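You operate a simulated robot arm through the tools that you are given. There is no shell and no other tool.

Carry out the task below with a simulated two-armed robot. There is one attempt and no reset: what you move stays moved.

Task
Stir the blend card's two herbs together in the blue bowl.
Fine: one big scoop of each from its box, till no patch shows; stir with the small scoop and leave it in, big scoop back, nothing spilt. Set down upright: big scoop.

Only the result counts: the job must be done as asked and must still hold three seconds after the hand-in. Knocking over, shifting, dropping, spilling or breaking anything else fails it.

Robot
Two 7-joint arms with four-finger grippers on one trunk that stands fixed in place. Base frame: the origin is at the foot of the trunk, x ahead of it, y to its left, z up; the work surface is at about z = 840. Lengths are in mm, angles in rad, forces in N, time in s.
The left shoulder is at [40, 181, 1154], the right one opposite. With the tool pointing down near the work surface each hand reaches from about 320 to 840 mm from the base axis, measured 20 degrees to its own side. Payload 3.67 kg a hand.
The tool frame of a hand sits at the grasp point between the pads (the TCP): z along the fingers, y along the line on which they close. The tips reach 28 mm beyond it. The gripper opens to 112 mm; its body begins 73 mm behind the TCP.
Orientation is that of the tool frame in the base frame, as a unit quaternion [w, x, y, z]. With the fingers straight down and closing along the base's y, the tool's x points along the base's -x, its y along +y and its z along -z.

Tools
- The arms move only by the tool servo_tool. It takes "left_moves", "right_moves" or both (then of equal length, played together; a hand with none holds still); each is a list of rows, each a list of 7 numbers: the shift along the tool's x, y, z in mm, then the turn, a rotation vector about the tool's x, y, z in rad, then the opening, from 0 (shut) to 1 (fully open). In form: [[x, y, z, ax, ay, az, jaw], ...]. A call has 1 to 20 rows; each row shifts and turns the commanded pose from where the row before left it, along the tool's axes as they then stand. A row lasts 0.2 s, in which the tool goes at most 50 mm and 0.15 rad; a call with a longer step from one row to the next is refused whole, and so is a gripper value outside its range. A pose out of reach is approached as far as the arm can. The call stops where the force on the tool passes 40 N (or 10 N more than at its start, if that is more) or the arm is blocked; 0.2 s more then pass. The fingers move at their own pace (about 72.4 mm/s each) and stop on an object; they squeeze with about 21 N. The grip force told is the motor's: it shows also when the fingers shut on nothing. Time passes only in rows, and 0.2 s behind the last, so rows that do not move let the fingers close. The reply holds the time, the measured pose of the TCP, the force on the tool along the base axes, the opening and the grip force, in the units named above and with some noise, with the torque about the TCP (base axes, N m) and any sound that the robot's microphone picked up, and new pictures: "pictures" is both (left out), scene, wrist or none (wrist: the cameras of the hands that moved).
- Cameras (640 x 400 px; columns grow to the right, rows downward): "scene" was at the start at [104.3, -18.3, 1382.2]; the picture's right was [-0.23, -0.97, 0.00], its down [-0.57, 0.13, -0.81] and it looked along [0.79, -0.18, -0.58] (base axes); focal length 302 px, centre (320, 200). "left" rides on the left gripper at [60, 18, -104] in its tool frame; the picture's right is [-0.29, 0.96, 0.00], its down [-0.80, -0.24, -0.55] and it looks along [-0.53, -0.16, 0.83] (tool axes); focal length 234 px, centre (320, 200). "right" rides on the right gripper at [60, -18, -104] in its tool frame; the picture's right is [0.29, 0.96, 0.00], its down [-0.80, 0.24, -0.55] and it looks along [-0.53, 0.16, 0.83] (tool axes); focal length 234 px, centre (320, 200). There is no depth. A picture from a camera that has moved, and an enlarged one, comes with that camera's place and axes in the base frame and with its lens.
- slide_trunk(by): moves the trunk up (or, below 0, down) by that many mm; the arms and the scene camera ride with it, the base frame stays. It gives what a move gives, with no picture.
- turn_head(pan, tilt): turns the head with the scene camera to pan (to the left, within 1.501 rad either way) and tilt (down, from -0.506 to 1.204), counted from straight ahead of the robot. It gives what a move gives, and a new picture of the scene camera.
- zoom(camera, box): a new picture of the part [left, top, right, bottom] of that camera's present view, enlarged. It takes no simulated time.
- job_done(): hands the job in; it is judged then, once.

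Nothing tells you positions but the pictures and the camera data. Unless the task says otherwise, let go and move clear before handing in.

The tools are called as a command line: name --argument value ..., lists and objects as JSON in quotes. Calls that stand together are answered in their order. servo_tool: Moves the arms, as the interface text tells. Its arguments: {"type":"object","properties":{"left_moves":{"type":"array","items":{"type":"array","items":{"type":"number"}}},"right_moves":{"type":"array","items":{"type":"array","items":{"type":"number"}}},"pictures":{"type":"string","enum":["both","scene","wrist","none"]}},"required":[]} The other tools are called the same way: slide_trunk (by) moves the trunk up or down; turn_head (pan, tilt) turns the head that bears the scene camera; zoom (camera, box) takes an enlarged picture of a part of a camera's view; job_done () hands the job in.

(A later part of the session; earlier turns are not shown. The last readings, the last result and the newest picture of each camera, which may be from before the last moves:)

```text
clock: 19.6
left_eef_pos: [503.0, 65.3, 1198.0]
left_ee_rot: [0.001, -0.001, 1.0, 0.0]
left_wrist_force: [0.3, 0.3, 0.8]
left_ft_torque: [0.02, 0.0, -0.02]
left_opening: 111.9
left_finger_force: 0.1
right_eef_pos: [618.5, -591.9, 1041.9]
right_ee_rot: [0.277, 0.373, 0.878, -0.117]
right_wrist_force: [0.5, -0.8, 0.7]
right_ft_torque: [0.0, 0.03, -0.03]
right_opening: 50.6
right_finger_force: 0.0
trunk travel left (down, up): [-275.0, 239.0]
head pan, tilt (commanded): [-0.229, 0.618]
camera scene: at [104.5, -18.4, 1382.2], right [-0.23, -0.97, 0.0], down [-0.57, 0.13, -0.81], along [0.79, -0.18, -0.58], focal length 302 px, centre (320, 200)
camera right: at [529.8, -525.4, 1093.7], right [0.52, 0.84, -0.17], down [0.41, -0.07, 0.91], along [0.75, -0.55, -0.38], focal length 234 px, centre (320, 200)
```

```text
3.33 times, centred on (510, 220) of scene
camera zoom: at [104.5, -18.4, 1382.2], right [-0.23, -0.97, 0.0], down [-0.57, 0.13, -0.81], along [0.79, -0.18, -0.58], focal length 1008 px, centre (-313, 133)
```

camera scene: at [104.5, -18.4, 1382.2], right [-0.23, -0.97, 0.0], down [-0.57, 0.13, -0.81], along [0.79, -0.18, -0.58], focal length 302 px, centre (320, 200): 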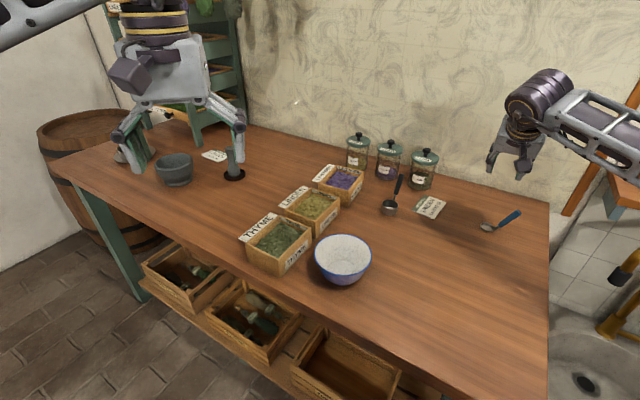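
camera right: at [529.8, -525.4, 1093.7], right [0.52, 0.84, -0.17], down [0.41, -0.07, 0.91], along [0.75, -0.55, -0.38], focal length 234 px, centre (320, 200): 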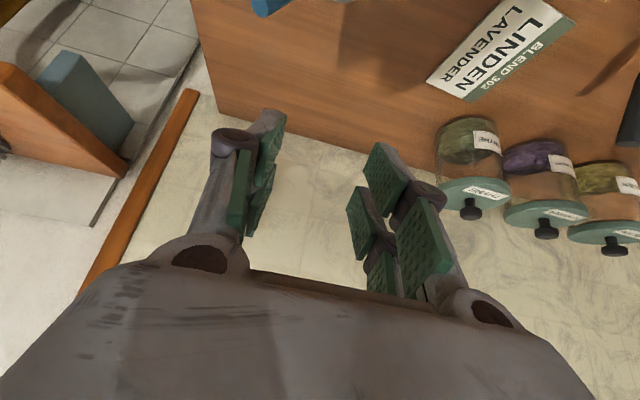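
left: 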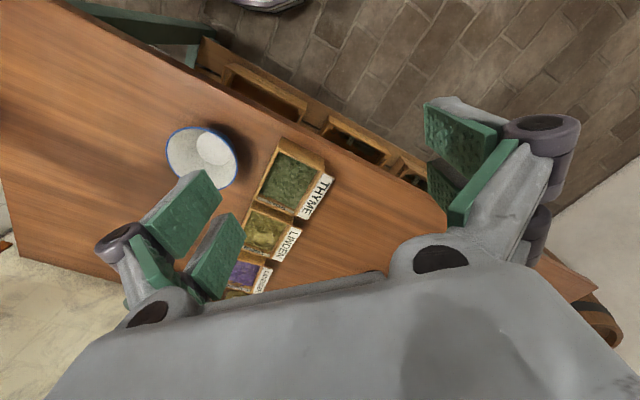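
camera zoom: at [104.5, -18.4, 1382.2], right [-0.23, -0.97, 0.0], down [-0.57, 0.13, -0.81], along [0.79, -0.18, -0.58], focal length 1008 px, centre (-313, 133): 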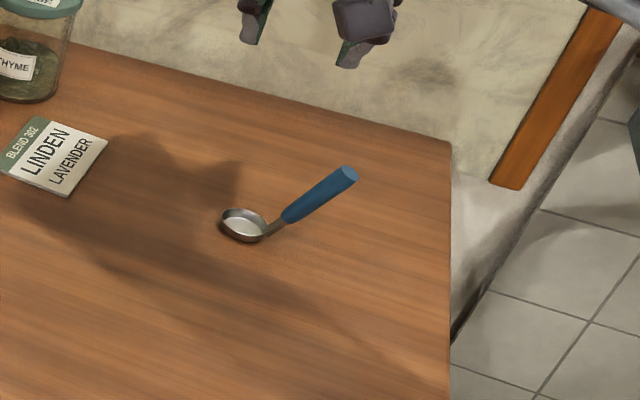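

The small scoop stands fine. I'll move to the pre-grasp in front of the big scoop's handle.

servo_tool --right_moves '[[14.3, 40.2, 0, 0, 0, 0, 0.5], [14.3, 40.2, 0, 0, 0, 0, 0.5], [14.3, 40.2, 0, 0, 0, 0, 0.5], [14.3, 40.2, 0, 0, 0, 0, 0.5], [14.3, 40.2, 0, 0, 0, 0, 0.5], [14.3, 40.2, 0, 0, 0, 0, 0.5], [0, 0, 0, 0, 0, 0, 0.5]]'

zoom --camera "right" --box '[220, 60, 420, 260]'

```text
clock: 21.2
left_eef_pos: [501.7, 65.2, 1197.8]
left_ee_rot: [0.001, -0.001, 1.0, 0.001]
left_wrist_force: [-0.5, 0.1, -0.1]
left_ft_torque: [0.0, -0.01, 0.01]
left_opening: 112.0
left_finger_force: 0.0
right_eef_pos: [742.4, -373.8, 993.5]
right_ee_rot: [0.276, 0.374, 0.878, -0.118]
right_wrist_force: [0.1, 0.4, 0.1]
right_ft_torque: [0.02, -0.01, -0.03]
right_opening: 55.9
right_finger_force: 0.1
trunk travel left (down, up): [-275.0, 239.0]
head pan, tilt (commanded): [-0.229, 0.618]
camera scene: at [103.7, -19.2, 1382.2], right [-0.23, -0.97, 0.0], down [-0.56, 0.13, -0.81], along [0.79, -0.18, -0.58], focal length 302 px, centre (320, 200)
camera right: at [654.7, -307.1, 1045.3], right [0.53, 0.83, -0.16], down [0.4, -0.07, 0.91], along [0.75, -0.55, -0.38], focal length 234 px, centre (320, 200)
```

scene: 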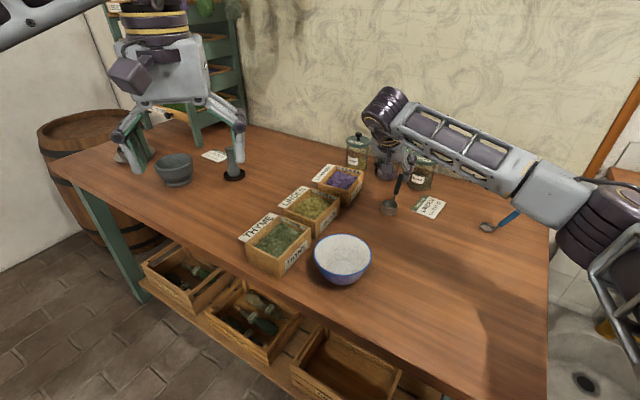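
right: 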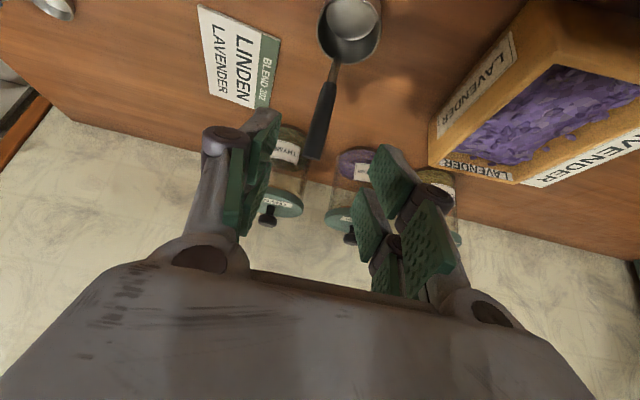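

```text
2.00 times, centred on (320, 160) of right
camera zoom: at [654.7, -307.1, 1045.3], right [0.53, 0.83, -0.16], down [0.4, -0.07, 0.91], along [0.75, -0.55, -0.38], focal length 468 px, centre (320, 280)
```

zoom: 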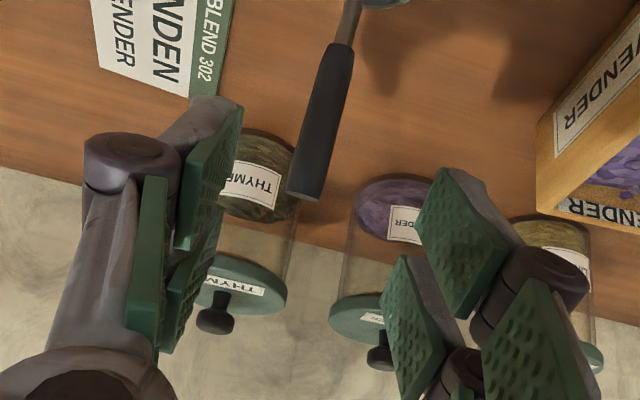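

The handle lies on the approach axis. I'll advance 90 mm and close.

servo_tool --right_moves '[[0, -0.2, 22.5, 0, 0, 0, 0.5], [0, -0.2, 22.5, 0, 0, 0, 0.5], [0, -0.2, 22.5, 0, 0, 0, 0.5], [0, -0.2, 22.5, 0, 0, 0, 0.5], [0, 0, 0, 0, 0, 0, 0.5], [0, 0, 0, 0, 0, 0, 0], [0, 0, 0, 0, 0, 0, 0], [0, 0, 0, 0, 0, 0, 0]]'

zoom --camera "right" --box '[220, 20, 440, 240]'

zoom --camera "scene" --box '[330, 120, 450, 240]'

```text
clock: 23.0
left_eef_pos: [503.4, 66.3, 1199.5]
left_ee_rot: [-0.001, -0.001, 1.0, 0.0]
left_wrist_force: [-0.1, 1.0, -0.2]
left_ft_torque: [-0.01, -0.01, -0.01]
left_opening: 111.8
left_finger_force: 0.0
right_eef_pos: [777.9, -412.6, 920.5]
right_ee_rot: [0.277, 0.372, 0.878, -0.118]
right_wrist_force: [0.1, 0.2, 0.4]
right_ft_torque: [0.03, 0.02, 0.01]
right_opening: 16.3
right_finger_force: 21.0
trunk travel left (down, up): [-275.0, 239.0]
head pan, tilt (commanded): [-0.229, 0.618]
camera scene: at [104.4, -18.2, 1382.2], right [-0.23, -0.97, 0.0], down [-0.57, 0.13, -0.81], along [0.79, -0.18, -0.58], focal length 302 px, centre (320, 200)
camera right: at [689.2, -345.2, 971.9], right [0.53, 0.83, -0.17], down [0.41, -0.07, 0.91], along [0.75, -0.55, -0.38], focal length 234 px, centre (320, 200)
```

scene: 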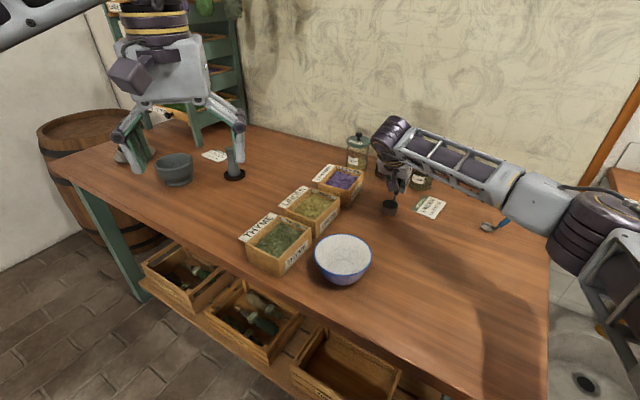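
right: 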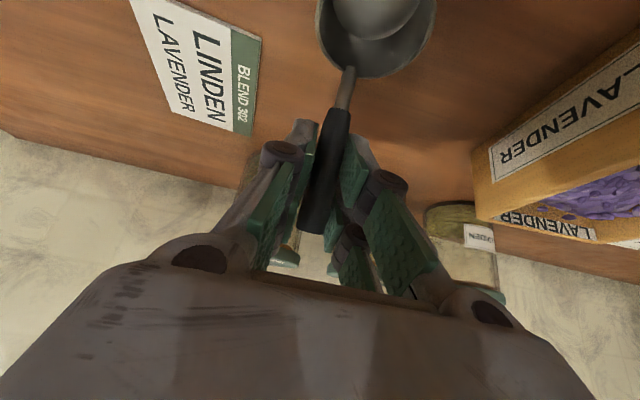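

```text
1.82 times, centred on (330, 130) of right
camera zoom: at [689.2, -345.2, 971.9], right [0.53, 0.83, -0.17], down [0.41, -0.07, 0.91], along [0.75, -0.55, -0.38], focal length 426 px, centre (302, 327)
```

zoom: 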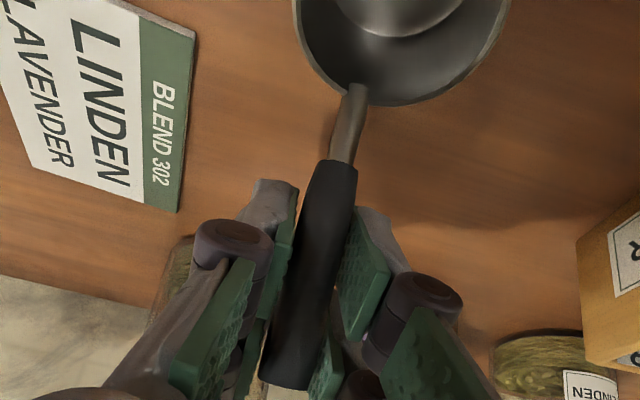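

```text
3.33 times, centred on (390, 180) of scene
camera zoom: at [104.4, -18.2, 1382.2], right [-0.23, -0.97, 0.0], down [-0.57, 0.13, -0.81], along [0.79, -0.18, -0.58], focal length 1008 px, centre (87, 267)
```

zoom: 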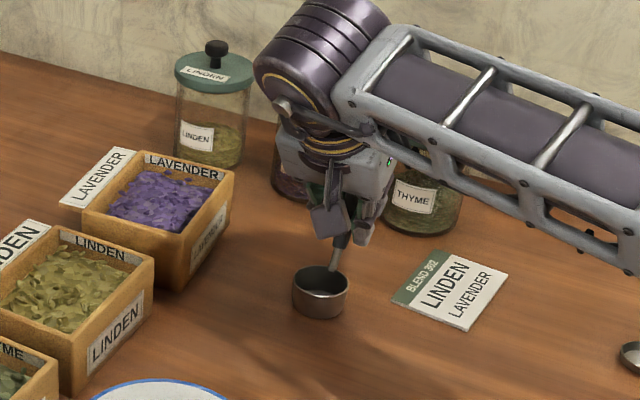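

The big scoop is gripped (16.3 mm). The TCP at pick is (778,-411.5,920), which I'll need when I return it. I'll lift it straight up by about 110 mm.

servo_tool --right_moves '[[-11.5, 0, -16.4, 0, 0, 0, 0], [-11.5, 0, -16.4, 0, 0, 0, 0], [-11.5, 0, -16.4, 0, 0, 0, 0], [-11.5, 0, -16.4, 0, 0, 0, 0], [-11.5, 0, -16.4, 0, 0, 0, 0], [-5.74, 0, -8.2, 0, 0, 0, 0], [0, 0, 0, 0, 0, 0, 0]]'

zoom --camera "scene" --box '[270, 100, 450, 280]'

zoom --camera "right" --box '[400, 0, 640, 200]'

```text
clock: 24.6
left_eef_pos: [502.6, 66.4, 1199.0]
left_ee_rot: [0.0, -0.001, 1.0, 0.0]
left_wrist_force: [-0.2, 0.2, -0.7]
left_ft_torque: [0.04, 0.0, -0.03]
left_opening: 112.0
left_finger_force: 0.0
right_eef_pos: [779.4, -410.5, 1031.0]
right_ee_rot: [0.277, 0.373, 0.878, -0.117]
right_wrist_force: [0.1, -0.2, -0.6]
right_ft_torque: [-0.02, -0.02, -0.02]
right_opening: 15.9
right_finger_force: 20.6
trunk travel left (down, up): [-275.0, 239.0]
head pan, tilt (commanded): [-0.229, 0.618]
camera scene: at [104.5, -18.3, 1382.2], right [-0.23, -0.97, 0.0], down [-0.57, 0.13, -0.81], along [0.79, -0.18, -0.58], focal length 302 px, centre (320, 200)
camera right: at [690.3, -344.6, 1081.6], right [0.53, 0.83, -0.17], down [0.41, -0.07, 0.91], along [0.75, -0.55, -0.38], focal length 234 px, centre (320, 200)
```

scene: 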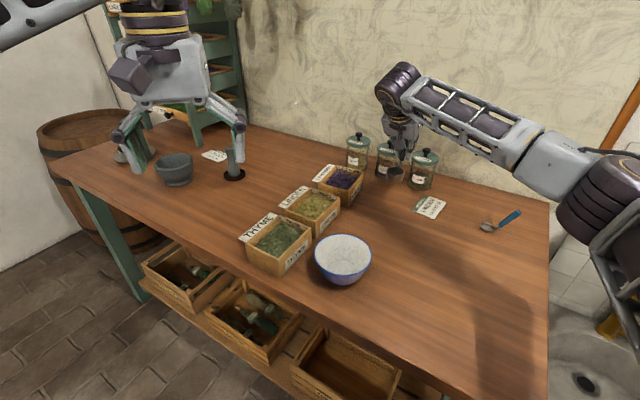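
right: 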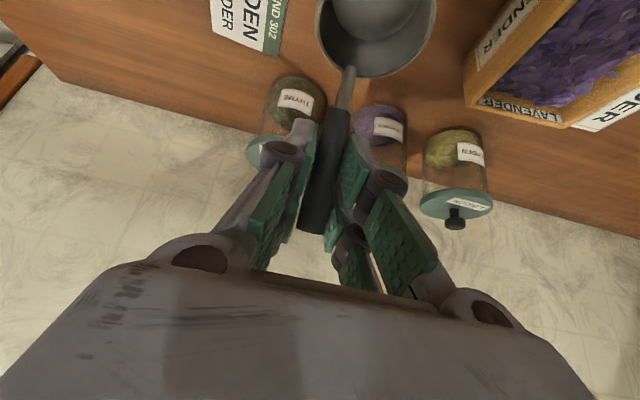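

```text
2.22 times, centred on (360, 190) of scene
camera zoom: at [104.5, -18.3, 1382.2], right [-0.23, -0.97, 0.0], down [-0.57, 0.13, -0.81], along [0.79, -0.18, -0.58], focal length 672 px, centre (231, 222)
```

zoom: 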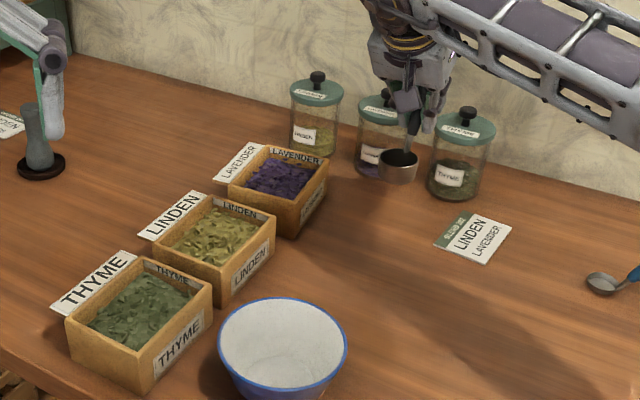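

```text
2.00 times, centred on (520, 100) of right
camera zoom: at [690.3, -344.6, 1081.6], right [0.53, 0.83, -0.17], down [0.41, -0.07, 0.91], along [0.75, -0.55, -0.38], focal length 468 px, centre (-80, 400)
```

zoom: 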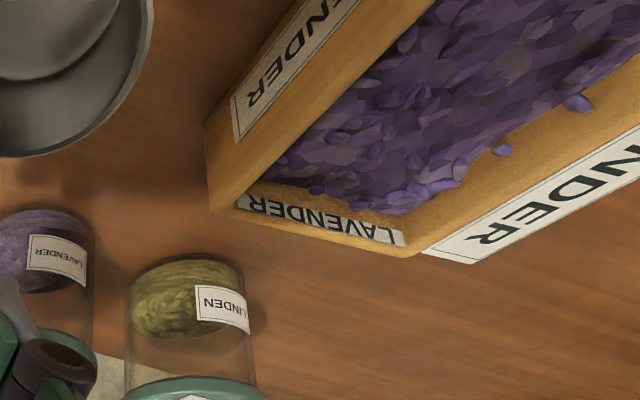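

I'll check the herb level inside the linden and lavender boxes more closely before scooping.

zoom --camera "scene" --box '[275, 180, 345, 240]'

zoom --camera "scene" --box '[310, 155, 370, 210]'

zoom --camera "left" --box '[210, 190, 330, 310]'

```text
6.67 times, centred on (310, 210) of scene
camera zoom: at [104.5, -18.3, 1382.2], right [-0.23, -0.97, 0.0], down [-0.57, 0.13, -0.81], along [0.79, -0.18, -0.58], focal length 2016 px, centre (387, 133)
```

zoom: 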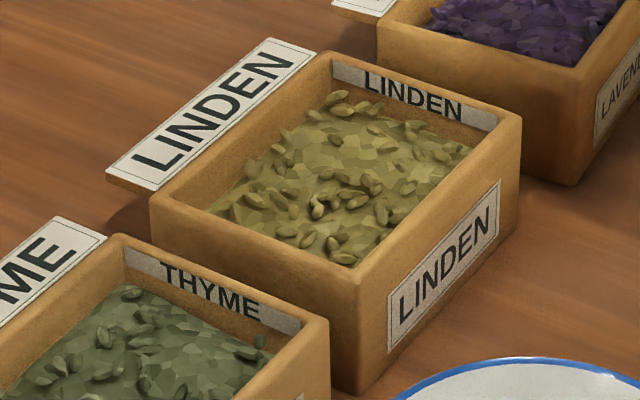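

```text
7.27 times, centred on (340, 182) of scene
camera zoom: at [104.5, -18.3, 1382.2], right [-0.23, -0.97, 0.0], down [-0.57, 0.13, -0.81], along [0.79, -0.18, -0.58], focal length 2199 px, centre (174, 327)
```

zoom: 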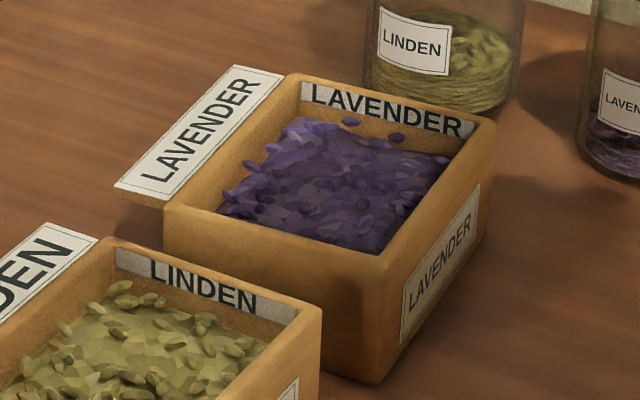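

```text
3.33 times, centred on (270, 250) of left
camera zoom: at [442.0, 83.0, 1302.0], right [0.29, 0.96, 0.0], down [0.8, -0.24, 0.55], along [0.53, -0.16, -0.83], focal length 781 px, centre (487, 33)
```

zoom: 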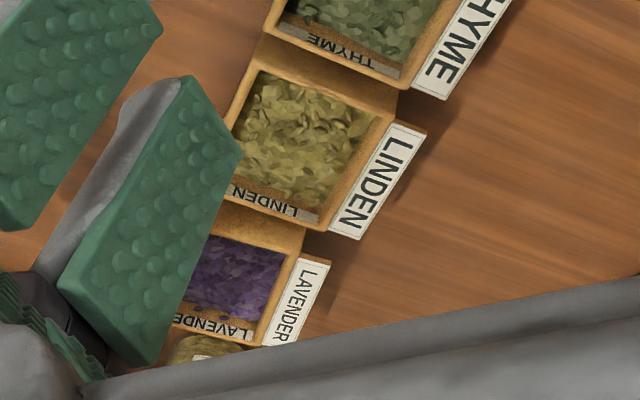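

Herb level looks to be about 18-20 mm below the box rims, so z is about 877. I'll carry the empty big scoop above the linden box and tip its mouth 30° along the box's long axis.

servo_tool --right_moves '[[25, 33.1, -12.8, 0, 0, 0, 0], [25, 33.1, -12.8, 0, 0, 0, 0], [25, 33.1, -12.8, 0, 0, 0, 0], [25, 33.1, -12.8, 0, 0, 0, 0], [25, 33.1, -12.8, 0, 0, 0, 0], [2.42, 0, -9.12, 0, -0.131, 0, 0], [2.42, 0, -9.12, 0, -0.131, 0, 0], [2.42, 0, -9.12, 0, -0.131, 0, 0], [2.42, 0, -9.12, 0, -0.131, 0, 0], [0, 0, 0, 0, 0, 0, 0]]'

zoom --camera "scene" --box '[260, 100, 440, 260]'

zoom --camera "right" --box '[240, 0, 460, 160]'

```text
clock: 26.8
left_eef_pos: [502.5, 65.3, 1198.1]
left_ee_rot: [0.001, -0.001, 1.0, 0.0]
left_wrist_force: [0.6, 0.1, 0.3]
left_ft_torque: [0.0, 0.02, -0.01]
left_opening: 111.9
left_finger_force: 0.0
right_eef_pos: [778.8, -173.2, 1029.2]
right_ee_rot: [0.494, 0.33, 0.776, -0.21]
right_wrist_force: [0.3, 0.0, -0.8]
right_ft_torque: [-0.02, 0.01, -0.03]
right_opening: 16.3
right_finger_force: 20.8
trunk travel left (down, up): [-275.0, 239.0]
head pan, tilt (commanded): [-0.229, 0.618]
camera scene: at [104.6, -18.3, 1382.2], right [-0.23, -0.97, 0.0], down [-0.57, 0.13, -0.81], along [0.79, -0.18, -0.58], focal length 302 px, centre (320, 200)
camera right: at [682.1, -98.1, 1018.9], right [0.61, 0.75, -0.26], down [0.06, 0.29, 0.96], along [0.79, -0.59, 0.13], focal length 234 px, centre (320, 200)
```

scene: 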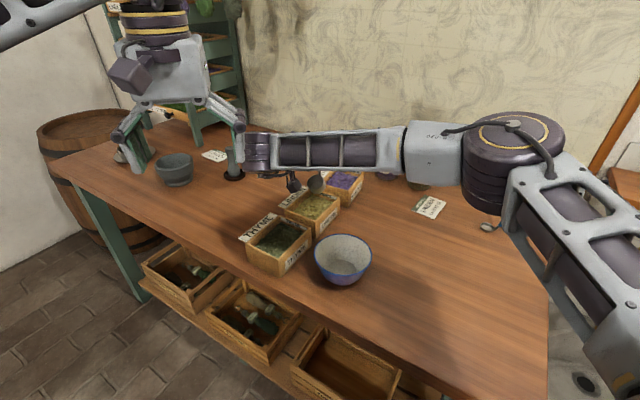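
right: 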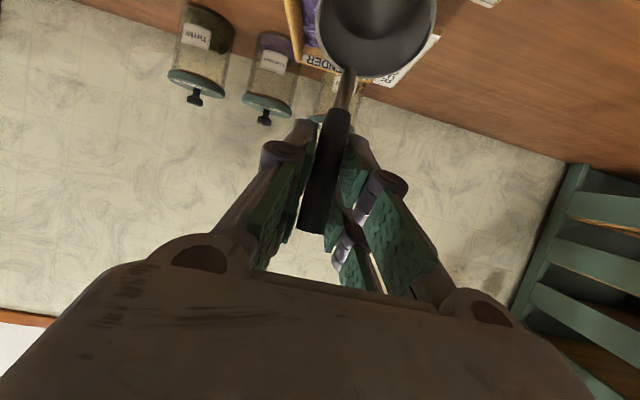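

```text
2.50 times, centred on (350, 180) of scene
camera zoom: at [104.6, -18.3, 1382.2], right [-0.23, -0.97, 0.0], down [-0.57, 0.13, -0.81], along [0.79, -0.18, -0.58], focal length 756 px, centre (245, 250)
```

zoom: 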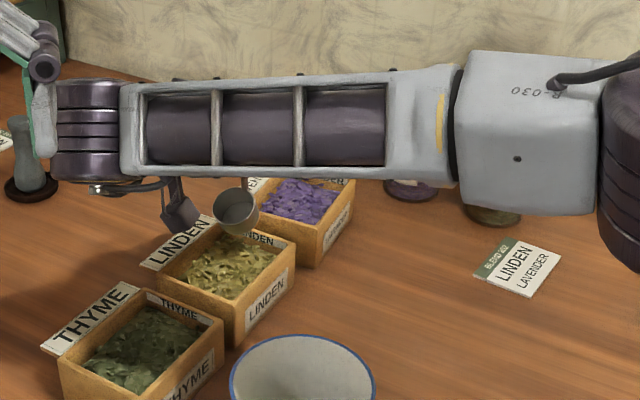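

```text
2.50 times, centred on (350, 80) of right
camera zoom: at [682.1, -98.1, 1018.9], right [0.61, 0.75, -0.26], down [0.06, 0.29, 0.96], along [0.79, -0.59, 0.13], focal length 585 px, centre (245, 500)
```

zoom: 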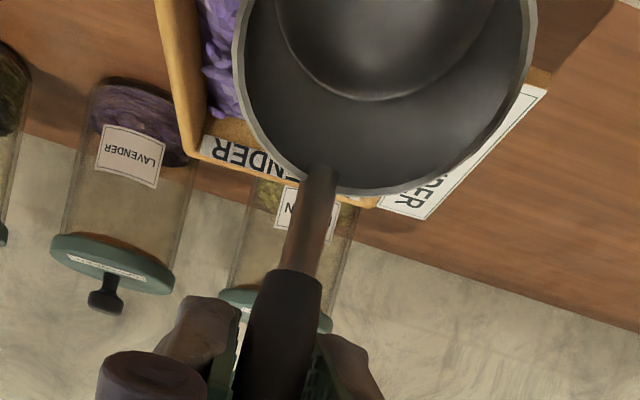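

The cup is above linden with its mouth tipped as intended. I'll move the left arm aside for safety and lower the cup into the linden.

servo_tool --right_moves '[[16.3, 0, 7.6, 0, 0, 0, 0], [16.3, 0, 7.6, 0, 0, 0, 0], [16.3, 0, 7.6, 0, 0, 0, 0], [8.15, 0, 3.8, 0, 0, 0, 0], [8.15, 0, 3.8, 0, 0, 0, 0], [0, 0, 0, 0, 0, 0, 0]]' --left_moves '[[0, 40, 0, 0, 0, 0, 1], [0, 40, 0, 0, 0, 0, 1], [0, 40, 0, 0, 0, 0, 1], [0, 40, 0, 0, 0, 0, 1], [0, 0, 0, 0, 0, 0, 1], [0, 0, 0, 0, 0, 0, 1]]'

zoom --camera "scene" --box '[265, 150, 365, 240]'

zoom --camera "right" --box '[220, 0, 460, 180]'

```text
clock: 28.2
left_eef_pos: [500.3, 225.8, 1198.7]
left_ee_rot: [-0.001, -0.001, 1.0, 0.0]
left_wrist_force: [-0.6, 0.0, -0.1]
left_ft_torque: [-0.01, -0.01, -0.03]
left_opening: 112.3
left_finger_force: 0.1
right_eef_pos: [779.6, -172.0, 956.7]
right_ee_rot: [0.495, 0.329, 0.776, -0.21]
right_wrist_force: [0.8, 0.4, -0.5]
right_ft_torque: [0.02, 0.02, -0.04]
right_opening: 15.9
right_finger_force: 20.9
trunk travel left (down, up): [-275.0, 239.0]
head pan, tilt (commanded): [-0.229, 0.618]
camera scene: at [104.3, -17.6, 1382.2], right [-0.23, -0.97, 0.0], down [-0.57, 0.13, -0.81], along [0.79, -0.18, -0.58], focal length 302 px, centre (320, 200)
camera right: at [682.6, -97.8, 947.0], right [0.6, 0.75, -0.26], down [0.06, 0.29, 0.96], along [0.79, -0.59, 0.13], focal length 234 px, centre (320, 200)
camera left: at [440.1, 243.6, 1302.6], right [0.29, 0.96, 0.0], down [0.8, -0.24, 0.55], along [0.53, -0.16, -0.83], focal length 234 px, centre (320, 200)
```

scene: 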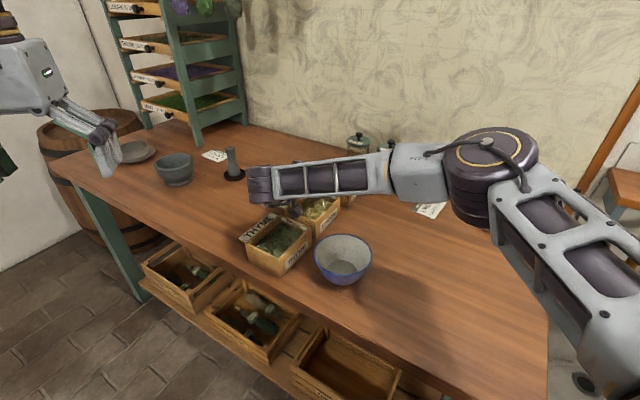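
right: 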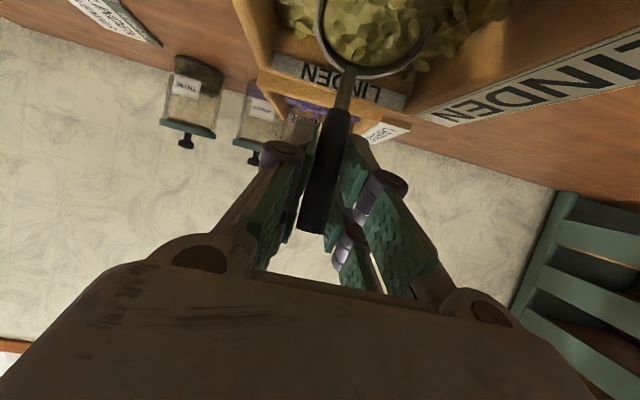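
left: 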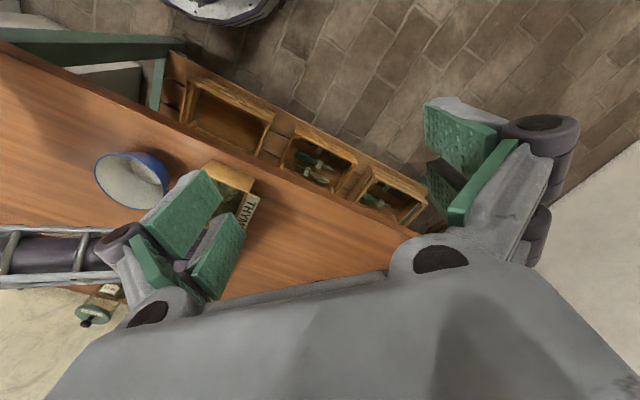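

```text
4.44 times, centred on (315, 195) of scene
camera zoom: at [104.3, -17.6, 1382.2], right [-0.23, -0.97, 0.0], down [-0.57, 0.13, -0.81], along [0.79, -0.18, -0.58], focal length 1344 px, centre (342, 222)
```

zoom: 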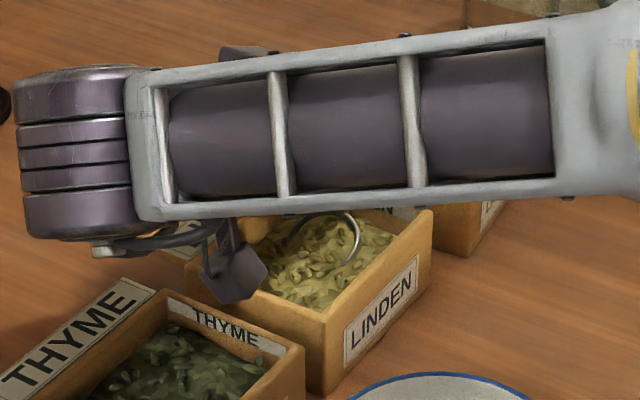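

```text
2.22 times, centred on (340, 90) of right
camera zoom: at [682.6, -97.8, 947.0], right [0.6, 0.75, -0.26], down [0.06, 0.29, 0.96], along [0.79, -0.59, 0.13], focal length 520 px, centre (276, 444)
```

zoom: 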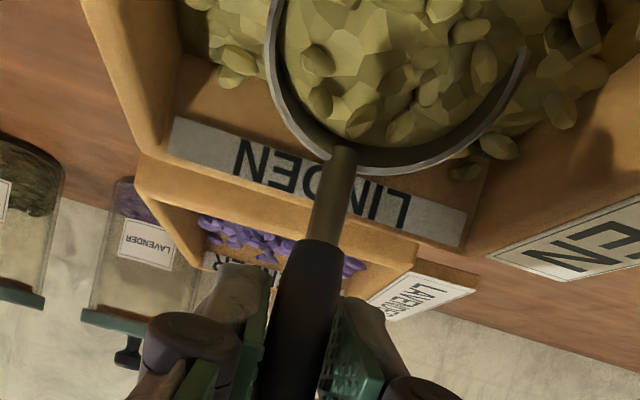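

Linden is flowing over the cup's mouth with no contact force. I'll sweep 30 mm along the box and level the cup while it's still in the herb.

servo_tool --right_moves '[[5.14, 0, -8.63, 0, 0, 0, 0], [5.14, 0, -8.63, 0, 0, 0, 0], [5.14, 0, -8.63, 0, 0, 0, 0], [0.16, 0, 9.99, 0, 0.131, 0, 0], [0.06, 0, 10.17, 0, 0.131, 0, 0], [-0.05, 0, 10.32, 0, 0.131, 0, 0], [-0.19, 0, 10.47, 0, 0.131, 0, 0], [0, 0, 0, 0, 0, 0, 0]]'

zoom --camera "right" --box '[220, 0, 460, 180]'

zoom --camera "scene" --box '[265, 150, 365, 240]'

```text
clock: 30.0
left_eef_pos: [500.7, 225.8, 1199.0]
left_ee_rot: [0.0, -0.001, 1.0, 0.0]
left_wrist_force: [0.2, 0.3, 0.5]
left_ft_torque: [-0.03, -0.01, 0.01]
left_opening: 112.1
left_finger_force: 0.1
right_eef_pos: [783.3, -175.8, 930.4]
right_ee_rot: [0.277, 0.373, 0.878, -0.118]
right_wrist_force: [-1.4, -0.2, -0.7]
right_ft_torque: [0.0, -0.02, 0.03]
right_opening: 15.9
right_finger_force: 20.9
trunk travel left (down, up): [-275.0, 239.0]
head pan, tilt (commanded): [-0.229, 0.618]
camera scene: at [104.2, -17.6, 1382.2], right [-0.23, -0.97, 0.0], down [-0.57, 0.13, -0.81], along [0.79, -0.18, -0.58], focal length 302 px, centre (320, 200)
camera right: at [692.5, -108.4, 981.8], right [0.52, 0.84, -0.17], down [0.41, -0.07, 0.91], along [0.75, -0.55, -0.38], focal length 234 px, centre (320, 200)
```

scene: 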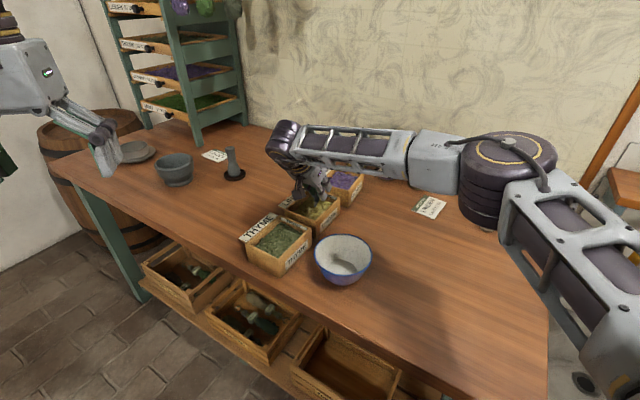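
right: 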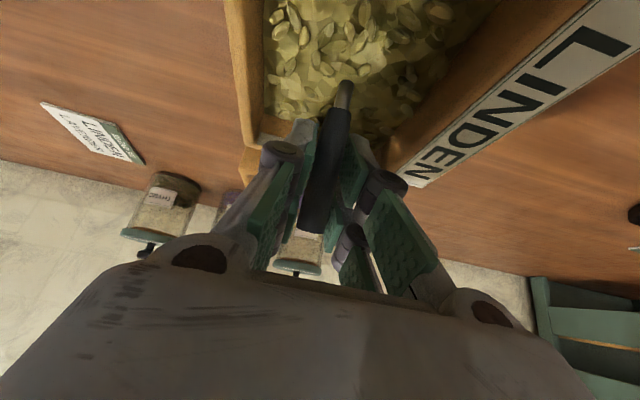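

```text
2.22 times, centred on (340, 90) of right
camera zoom: at [692.5, -108.4, 981.8], right [0.52, 0.84, -0.17], down [0.41, -0.07, 0.91], along [0.75, -0.55, -0.38], focal length 520 px, centre (276, 444)
```

zoom: 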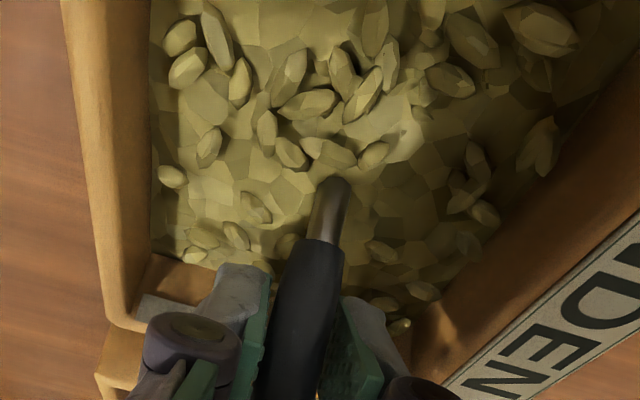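

```text
4.44 times, centred on (315, 195) of scene
camera zoom: at [104.2, -17.6, 1382.2], right [-0.23, -0.97, 0.0], down [-0.57, 0.13, -0.81], along [0.79, -0.18, -0.58], focal length 1344 px, centre (342, 222)
```

zoom: 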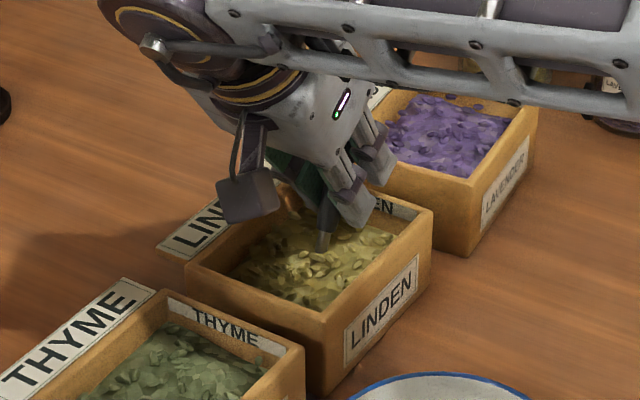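

The cup is fully buried in linden. I'll lift it straight up slowly, staying over the box, and check the fill.

servo_tool --right_moves '[[-2.87, 0, -4.1, 0, 0, 0, 0], [-5.74, 0, -8.2, 0, 0, 0, 0], [-5.74, 0, -8.2, 0, 0, 0, 0], [-5.74, 0, -8.2, 0, 0, 0, 0], [-5.74, 0, -8.2, 0, 0, 0, 0], [0, 0, 0, 0, 0, 0, 0]]'

zoom --camera "right" --box '[220, 0, 460, 180]'

zoom --camera "scene" --box '[265, 150, 365, 240]'

```text
clock: 31.4
left_eef_pos: [500.9, 225.0, 1197.9]
left_ee_rot: [0.0, -0.001, 1.0, 0.0]
left_wrist_force: [0.0, -0.1, -0.1]
left_ft_torque: [-0.02, 0.02, -0.04]
left_opening: 111.8
left_finger_force: 0.1
right_eef_pos: [782.3, -176.3, 974.1]
right_ee_rot: [0.276, 0.373, 0.878, -0.117]
right_wrist_force: [0.1, 0.0, 0.1]
right_ft_torque: [-0.03, 0.03, 0.01]
right_opening: 16.0
right_finger_force: 21.0
trunk travel left (down, up): [-275.0, 239.0]
head pan, tilt (commanded): [-0.229, 0.618]
camera scene: at [104.6, -18.1, 1382.2], right [-0.23, -0.97, 0.0], down [-0.57, 0.13, -0.81], along [0.79, -0.18, -0.58], focal length 302 px, centre (320, 200)
camera right: at [693.3, -108.2, 1026.4], right [0.53, 0.83, -0.17], down [0.41, -0.07, 0.91], along [0.75, -0.55, -0.38], focal length 234 px, centre (320, 200)
```

scene: 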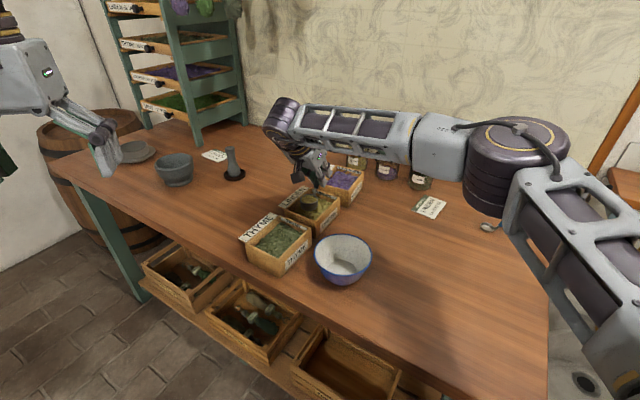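
right: 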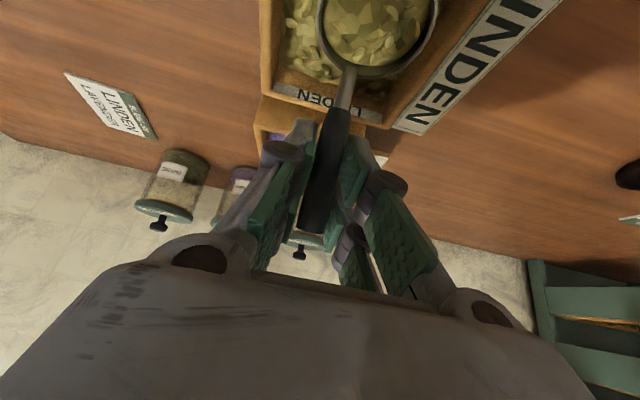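

```text
2.22 times, centred on (340, 90) of right
camera zoom: at [693.3, -108.2, 1026.4], right [0.53, 0.83, -0.17], down [0.41, -0.07, 0.91], along [0.75, -0.55, -0.38], focal length 520 px, centre (276, 444)
```

zoom: 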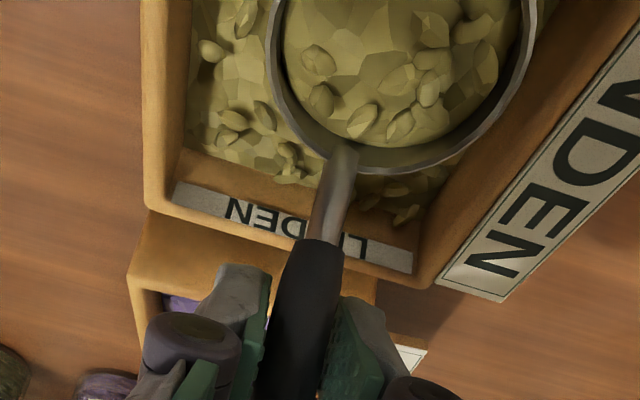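

```text
4.44 times, centred on (315, 195) of scene
camera zoom: at [104.6, -18.1, 1382.2], right [-0.23, -0.97, 0.0], down [-0.57, 0.13, -0.81], along [0.79, -0.18, -0.58], focal length 1344 px, centre (342, 222)
```

zoom: 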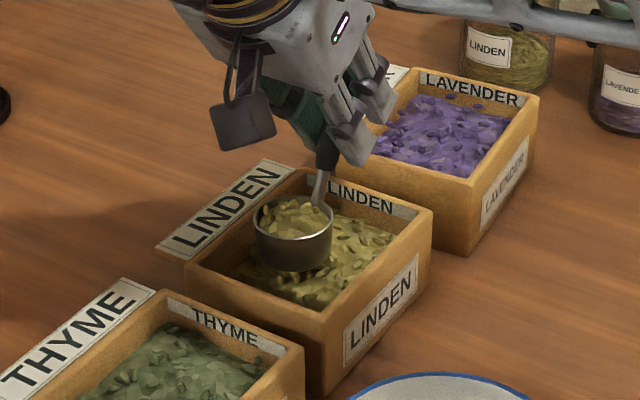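

The cup came out full of linden and level. I'll raise it, yaw to face the bowl and carry it level over the bowl.

servo_tool --right_moves '[[-11.5, 0, -16.4, 0, 0, 0, 0], [-11.5, 0, -16.4, 0, 0, 0, 0], [-11.5, 0, -16.4, 0, 0, 0, 0], [0, 0, 0, -0.0801, 0, -0.1143, 0], [0, 0, 0, -0.0801, 0, -0.1143, 0], [0, 0, 0, -0.0801, 0, -0.1143, 0], [0, 0, 0, -0.0801, 0, -0.1143, 0], [0, 0, 0, -0.0801, 0, -0.1143, 0], [0, 0, 0, -0.0801, 0, -0.1143, 0], [0, 0, 0, -0.0801, 0, -0.1143, 0], [0, 0, 0, 0, 0, 0, 0]]'

zoom --camera "scene" --box '[265, 100, 425, 260]'

```text
clock: 33.8
left_eef_pos: [500.9, 225.2, 1198.8]
left_ee_rot: [0.0, -0.001, 1.0, 0.0]
left_wrist_force: [0.3, 0.1, 0.6]
left_ft_torque: [0.01, 0.0, 0.0]
left_opening: 111.9
left_finger_force: 0.0
right_eef_pos: [782.2, -174.5, 1034.5]
right_ee_rot: [0.299, -0.085, 0.95, 0.026]
right_wrist_force: [-1.2, 0.3, -1.3]
right_ft_torque: [-0.01, -0.01, 0.01]
right_opening: 16.2
right_finger_force: 20.9
trunk travel left (down, up): [-275.0, 239.0]
head pan, tilt (commanded): [-0.229, 0.618]
camera scene: at [104.4, -17.7, 1382.2], right [-0.23, -0.97, 0.0], down [-0.57, 0.13, -0.81], along [0.79, -0.18, -0.58], focal length 302 px, centre (320, 200)
camera right: at [677.0, -209.9, 1086.1], right [-0.4, 0.9, -0.17], down [0.29, 0.29, 0.91], along [0.87, 0.32, -0.38], focal length 234 px, centre (320, 200)
```

scene: 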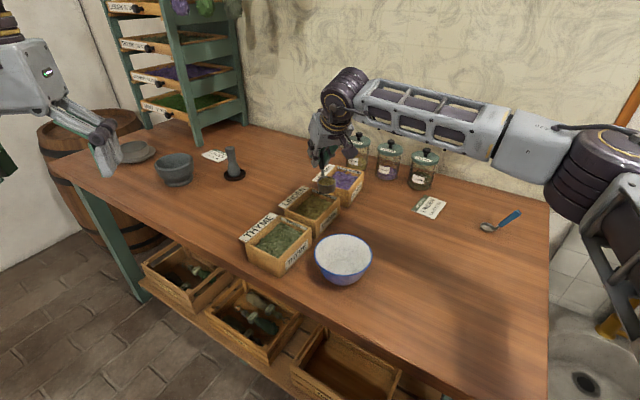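
right: 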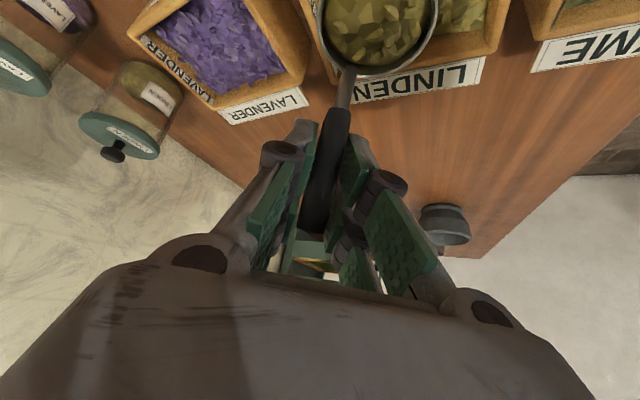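

```text
2.50 times, centred on (345, 180) of scene
camera zoom: at [104.4, -17.7, 1382.2], right [-0.23, -0.97, 0.0], down [-0.57, 0.13, -0.81], along [0.79, -0.18, -0.58], focal length 756 px, centre (258, 250)
```

zoom: 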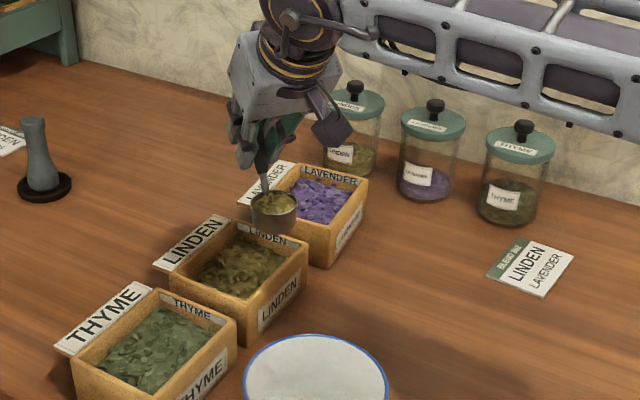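

Still level and full. I'll carry it over the bowl.

servo_tool --right_moves '[[19.3, 6.45, -12.4, 0, 0, 0, 0], [19.3, 6.45, -12.4, 0, 0, 0, 0], [19.3, 6.45, -12.4, 0, 0, 0, 0], [19.3, 6.45, -12.4, 0, 0, 0, 0], [19.3, 6.45, -12.4, 0, 0, 0, 0], [19.3, 6.45, -12.4, 0, 0, 0, 0], [19.3, 6.45, -12.4, 0, 0, 0, 0], [19.3, 6.45, -12.4, 0, 0, 0, 0], [0, 0, 0, 0, 0, 0, 0]]'

zoom --camera "scene" --box '[265, 130, 425, 290]'

```text
clock: 35.8
left_eef_pos: [501.8, 225.4, 1198.7]
left_ee_rot: [-0.001, -0.001, 1.0, 0.0]
left_wrist_force: [-0.2, 1.1, -0.5]
left_ft_torque: [0.0, 0.02, -0.02]
left_opening: 111.9
left_finger_force: 0.2
right_eef_pos: [591.7, -154.6, 1027.2]
right_ee_rot: [0.299, -0.083, 0.95, 0.026]
right_wrist_force: [-0.5, -0.2, 0.3]
right_ft_torque: [-0.04, 0.02, 0.0]
right_opening: 16.1
right_finger_force: 20.7
trunk travel left (down, up): [-275.0, 239.0]
head pan, tilt (commanded): [-0.229, 0.618]
camera scene: at [104.8, -18.1, 1382.2], right [-0.23, -0.97, 0.0], down [-0.57, 0.13, -0.81], along [0.79, -0.18, -0.58], focal length 302 px, centre (320, 200)
camera right: at [486.2, -189.8, 1079.0], right [-0.4, 0.9, -0.17], down [0.29, 0.29, 0.91], along [0.87, 0.31, -0.38], focal length 234 px, centre (320, 200)
```

scene: 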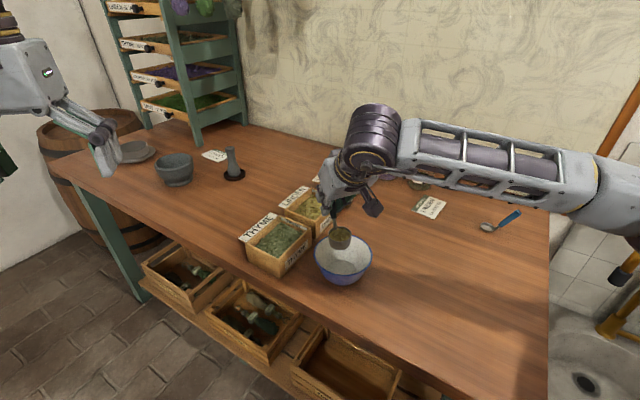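
right: 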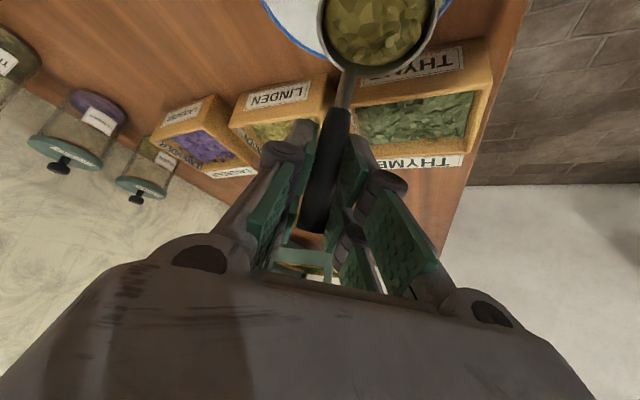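

```text
2.50 times, centred on (345, 210) of scene
camera zoom: at [104.8, -18.1, 1382.2], right [-0.23, -0.97, 0.0], down [-0.57, 0.13, -0.81], along [0.79, -0.18, -0.58], focal length 756 px, centre (258, 175)
```

zoom: 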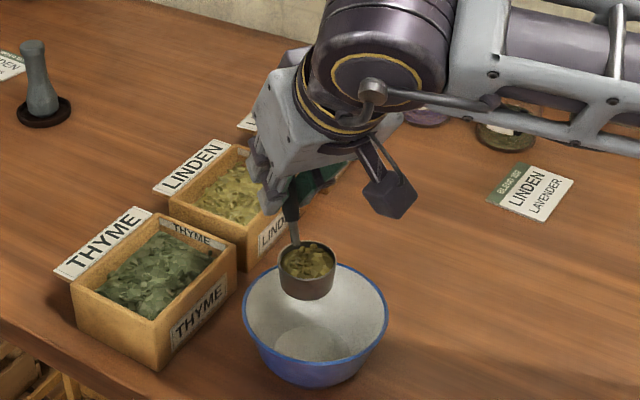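

The cup is over the bowl, about 10 mm left of its centre. I'll tip it sideways, mouth to the right, turning about the cup rim centre in stages.

servo_tool --right_moves '[[0.48, -7.23, 0.68, -0.1147, 0, 0.0804, 0], [0.48, -7.23, 0.68, -0.1147, 0, 0.0804, 0], [0.48, -7.23, 0.68, -0.1147, 0, 0.0804, 0], [0.48, -7.23, 0.68, -0.1147, 0, 0.0804, 0], [0.48, -7.23, 0.68, -0.1147, 0, 0.0804, 0], [0.48, -7.23, 0.68, -0.1147, 0, 0.0804, 0], [0, 0, 0, 0, 0, 0, 0]]'

zoom --camera "scene" --box '[265, 170, 425, 290]'

```text
clock: 37.4
left_eef_pos: [500.5, 226.3, 1198.9]
left_ee_rot: [0.0, -0.001, 1.0, 0.0]
left_wrist_force: [1.0, -0.3, 0.1]
left_ft_torque: [-0.02, 0.03, -0.01]
left_opening: 111.9
left_finger_force: 0.1
right_eef_pos: [599.5, -192.9, 1009.0]
right_ee_rot: [0.24, 0.047, 0.877, 0.413]
right_wrist_force: [-1.0, 0.2, -0.5]
right_ft_torque: [-0.03, -0.03, -0.03]
right_opening: 16.3
right_finger_force: 21.5
trunk travel left (down, up): [-275.0, 239.0]
head pan, tilt (commanded): [-0.229, 0.618]
camera scene: at [104.4, -17.7, 1382.2], right [-0.23, -0.97, 0.0], down [-0.57, 0.13, -0.81], along [0.79, -0.18, -0.58], focal length 302 px, centre (320, 200)
camera right: at [499.0, -258.9, 1029.9], right [-0.36, 0.71, 0.6], down [0.42, -0.45, 0.79], along [0.83, 0.54, -0.13], focal length 234 px, centre (320, 200)
```

scene: 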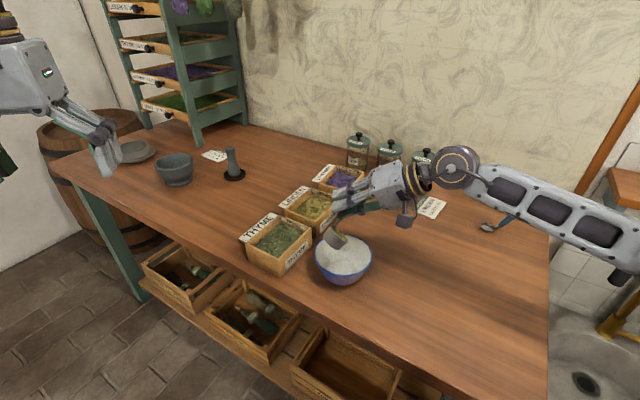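
right: 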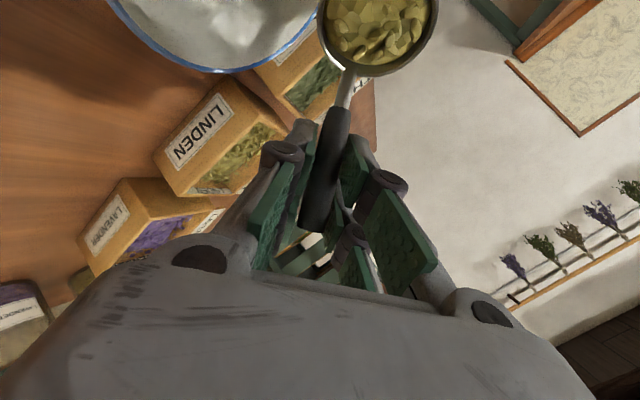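

```text
3.33 times, centred on (345, 230) of scene
camera zoom: at [104.4, -17.7, 1382.2], right [-0.23, -0.97, 0.0], down [-0.57, 0.13, -0.81], along [0.79, -0.18, -0.58], focal length 1008 px, centre (237, 100)
```

zoom: 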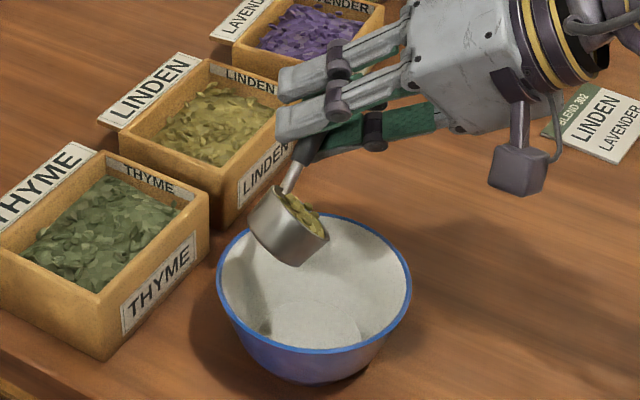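

The herb is still holding at about 48° of tilt. I'll continue tipping.

servo_tool --right_moves '[[0.48, -7.23, 0.68, -0.1147, 0, 0.0804, 0], [0.48, -7.23, 0.68, -0.1147, 0, 0.0804, 0], [0.48, -7.23, 0.68, -0.1147, 0, 0.0804, 0], [0, 0, 0, 0, 0, 0, 0], [0, 0, 0, 0, 0, 0, 0]]'

zoom --camera "scene" --box '[265, 170, 425, 290]'

```text
clock: 38.6
left_eef_pos: [501.7, 224.8, 1198.5]
left_ee_rot: [0.001, -0.002, 1.0, 0.001]
left_wrist_force: [0.1, 0.4, 0.2]
left_ft_torque: [-0.01, 0.01, -0.01]
left_opening: 112.1
left_finger_force: 0.1
right_eef_pos: [599.8, -202.8, 988.2]
right_ee_rot: [0.193, 0.111, 0.783, 0.581]
right_wrist_force: [0.0, 0.2, -0.6]
right_ft_torque: [-0.02, -0.05, 0.0]
right_opening: 16.1
right_finger_force: 20.7
trunk travel left (down, up): [-275.0, 239.0]
head pan, tilt (commanded): [-0.229, 0.618]
camera scene: at [104.4, -18.3, 1382.2], right [-0.23, -0.97, 0.0], down [-0.57, 0.13, -0.81], along [0.79, -0.18, -0.58], focal length 302 px, centre (320, 200)
camera right: at [501.1, -273.4, 988.0], right [-0.31, 0.4, 0.86], down [0.47, -0.73, 0.51], along [0.83, 0.56, 0.04], focal length 234 px, centre (320, 200)
```

scene: 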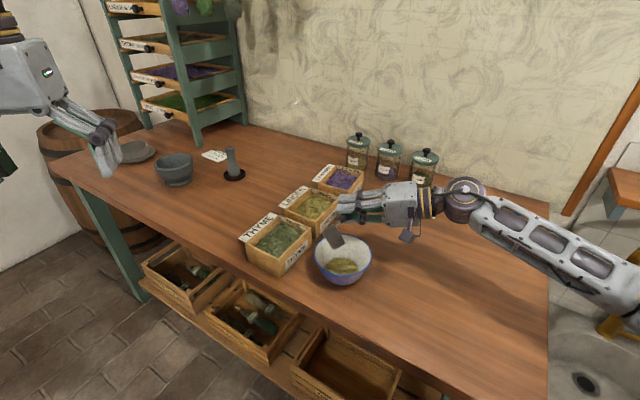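
right: 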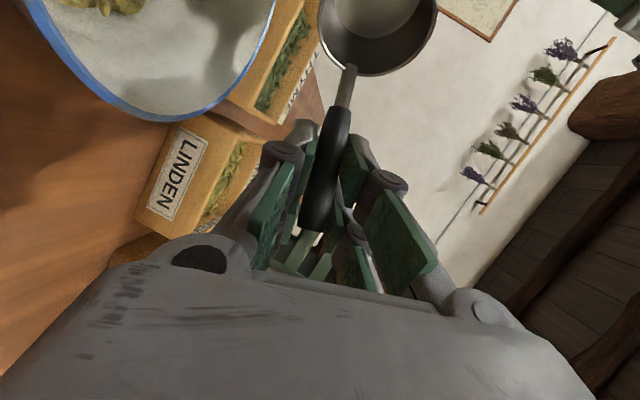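

```text
3.33 times, centred on (345, 230) of scene
camera zoom: at [104.4, -18.3, 1382.2], right [-0.23, -0.97, 0.0], down [-0.57, 0.13, -0.81], along [0.79, -0.18, -0.58], focal length 1008 px, centre (237, 100)
```

zoom: 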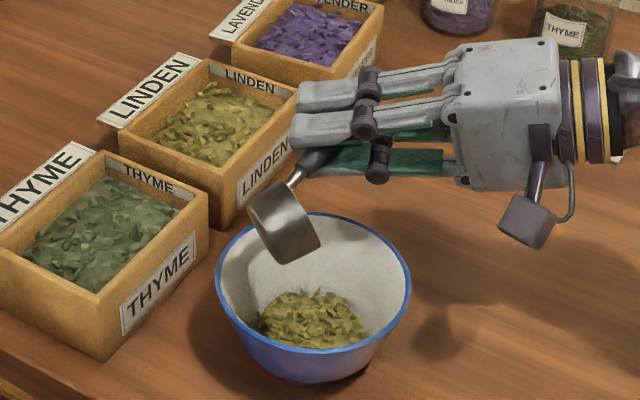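

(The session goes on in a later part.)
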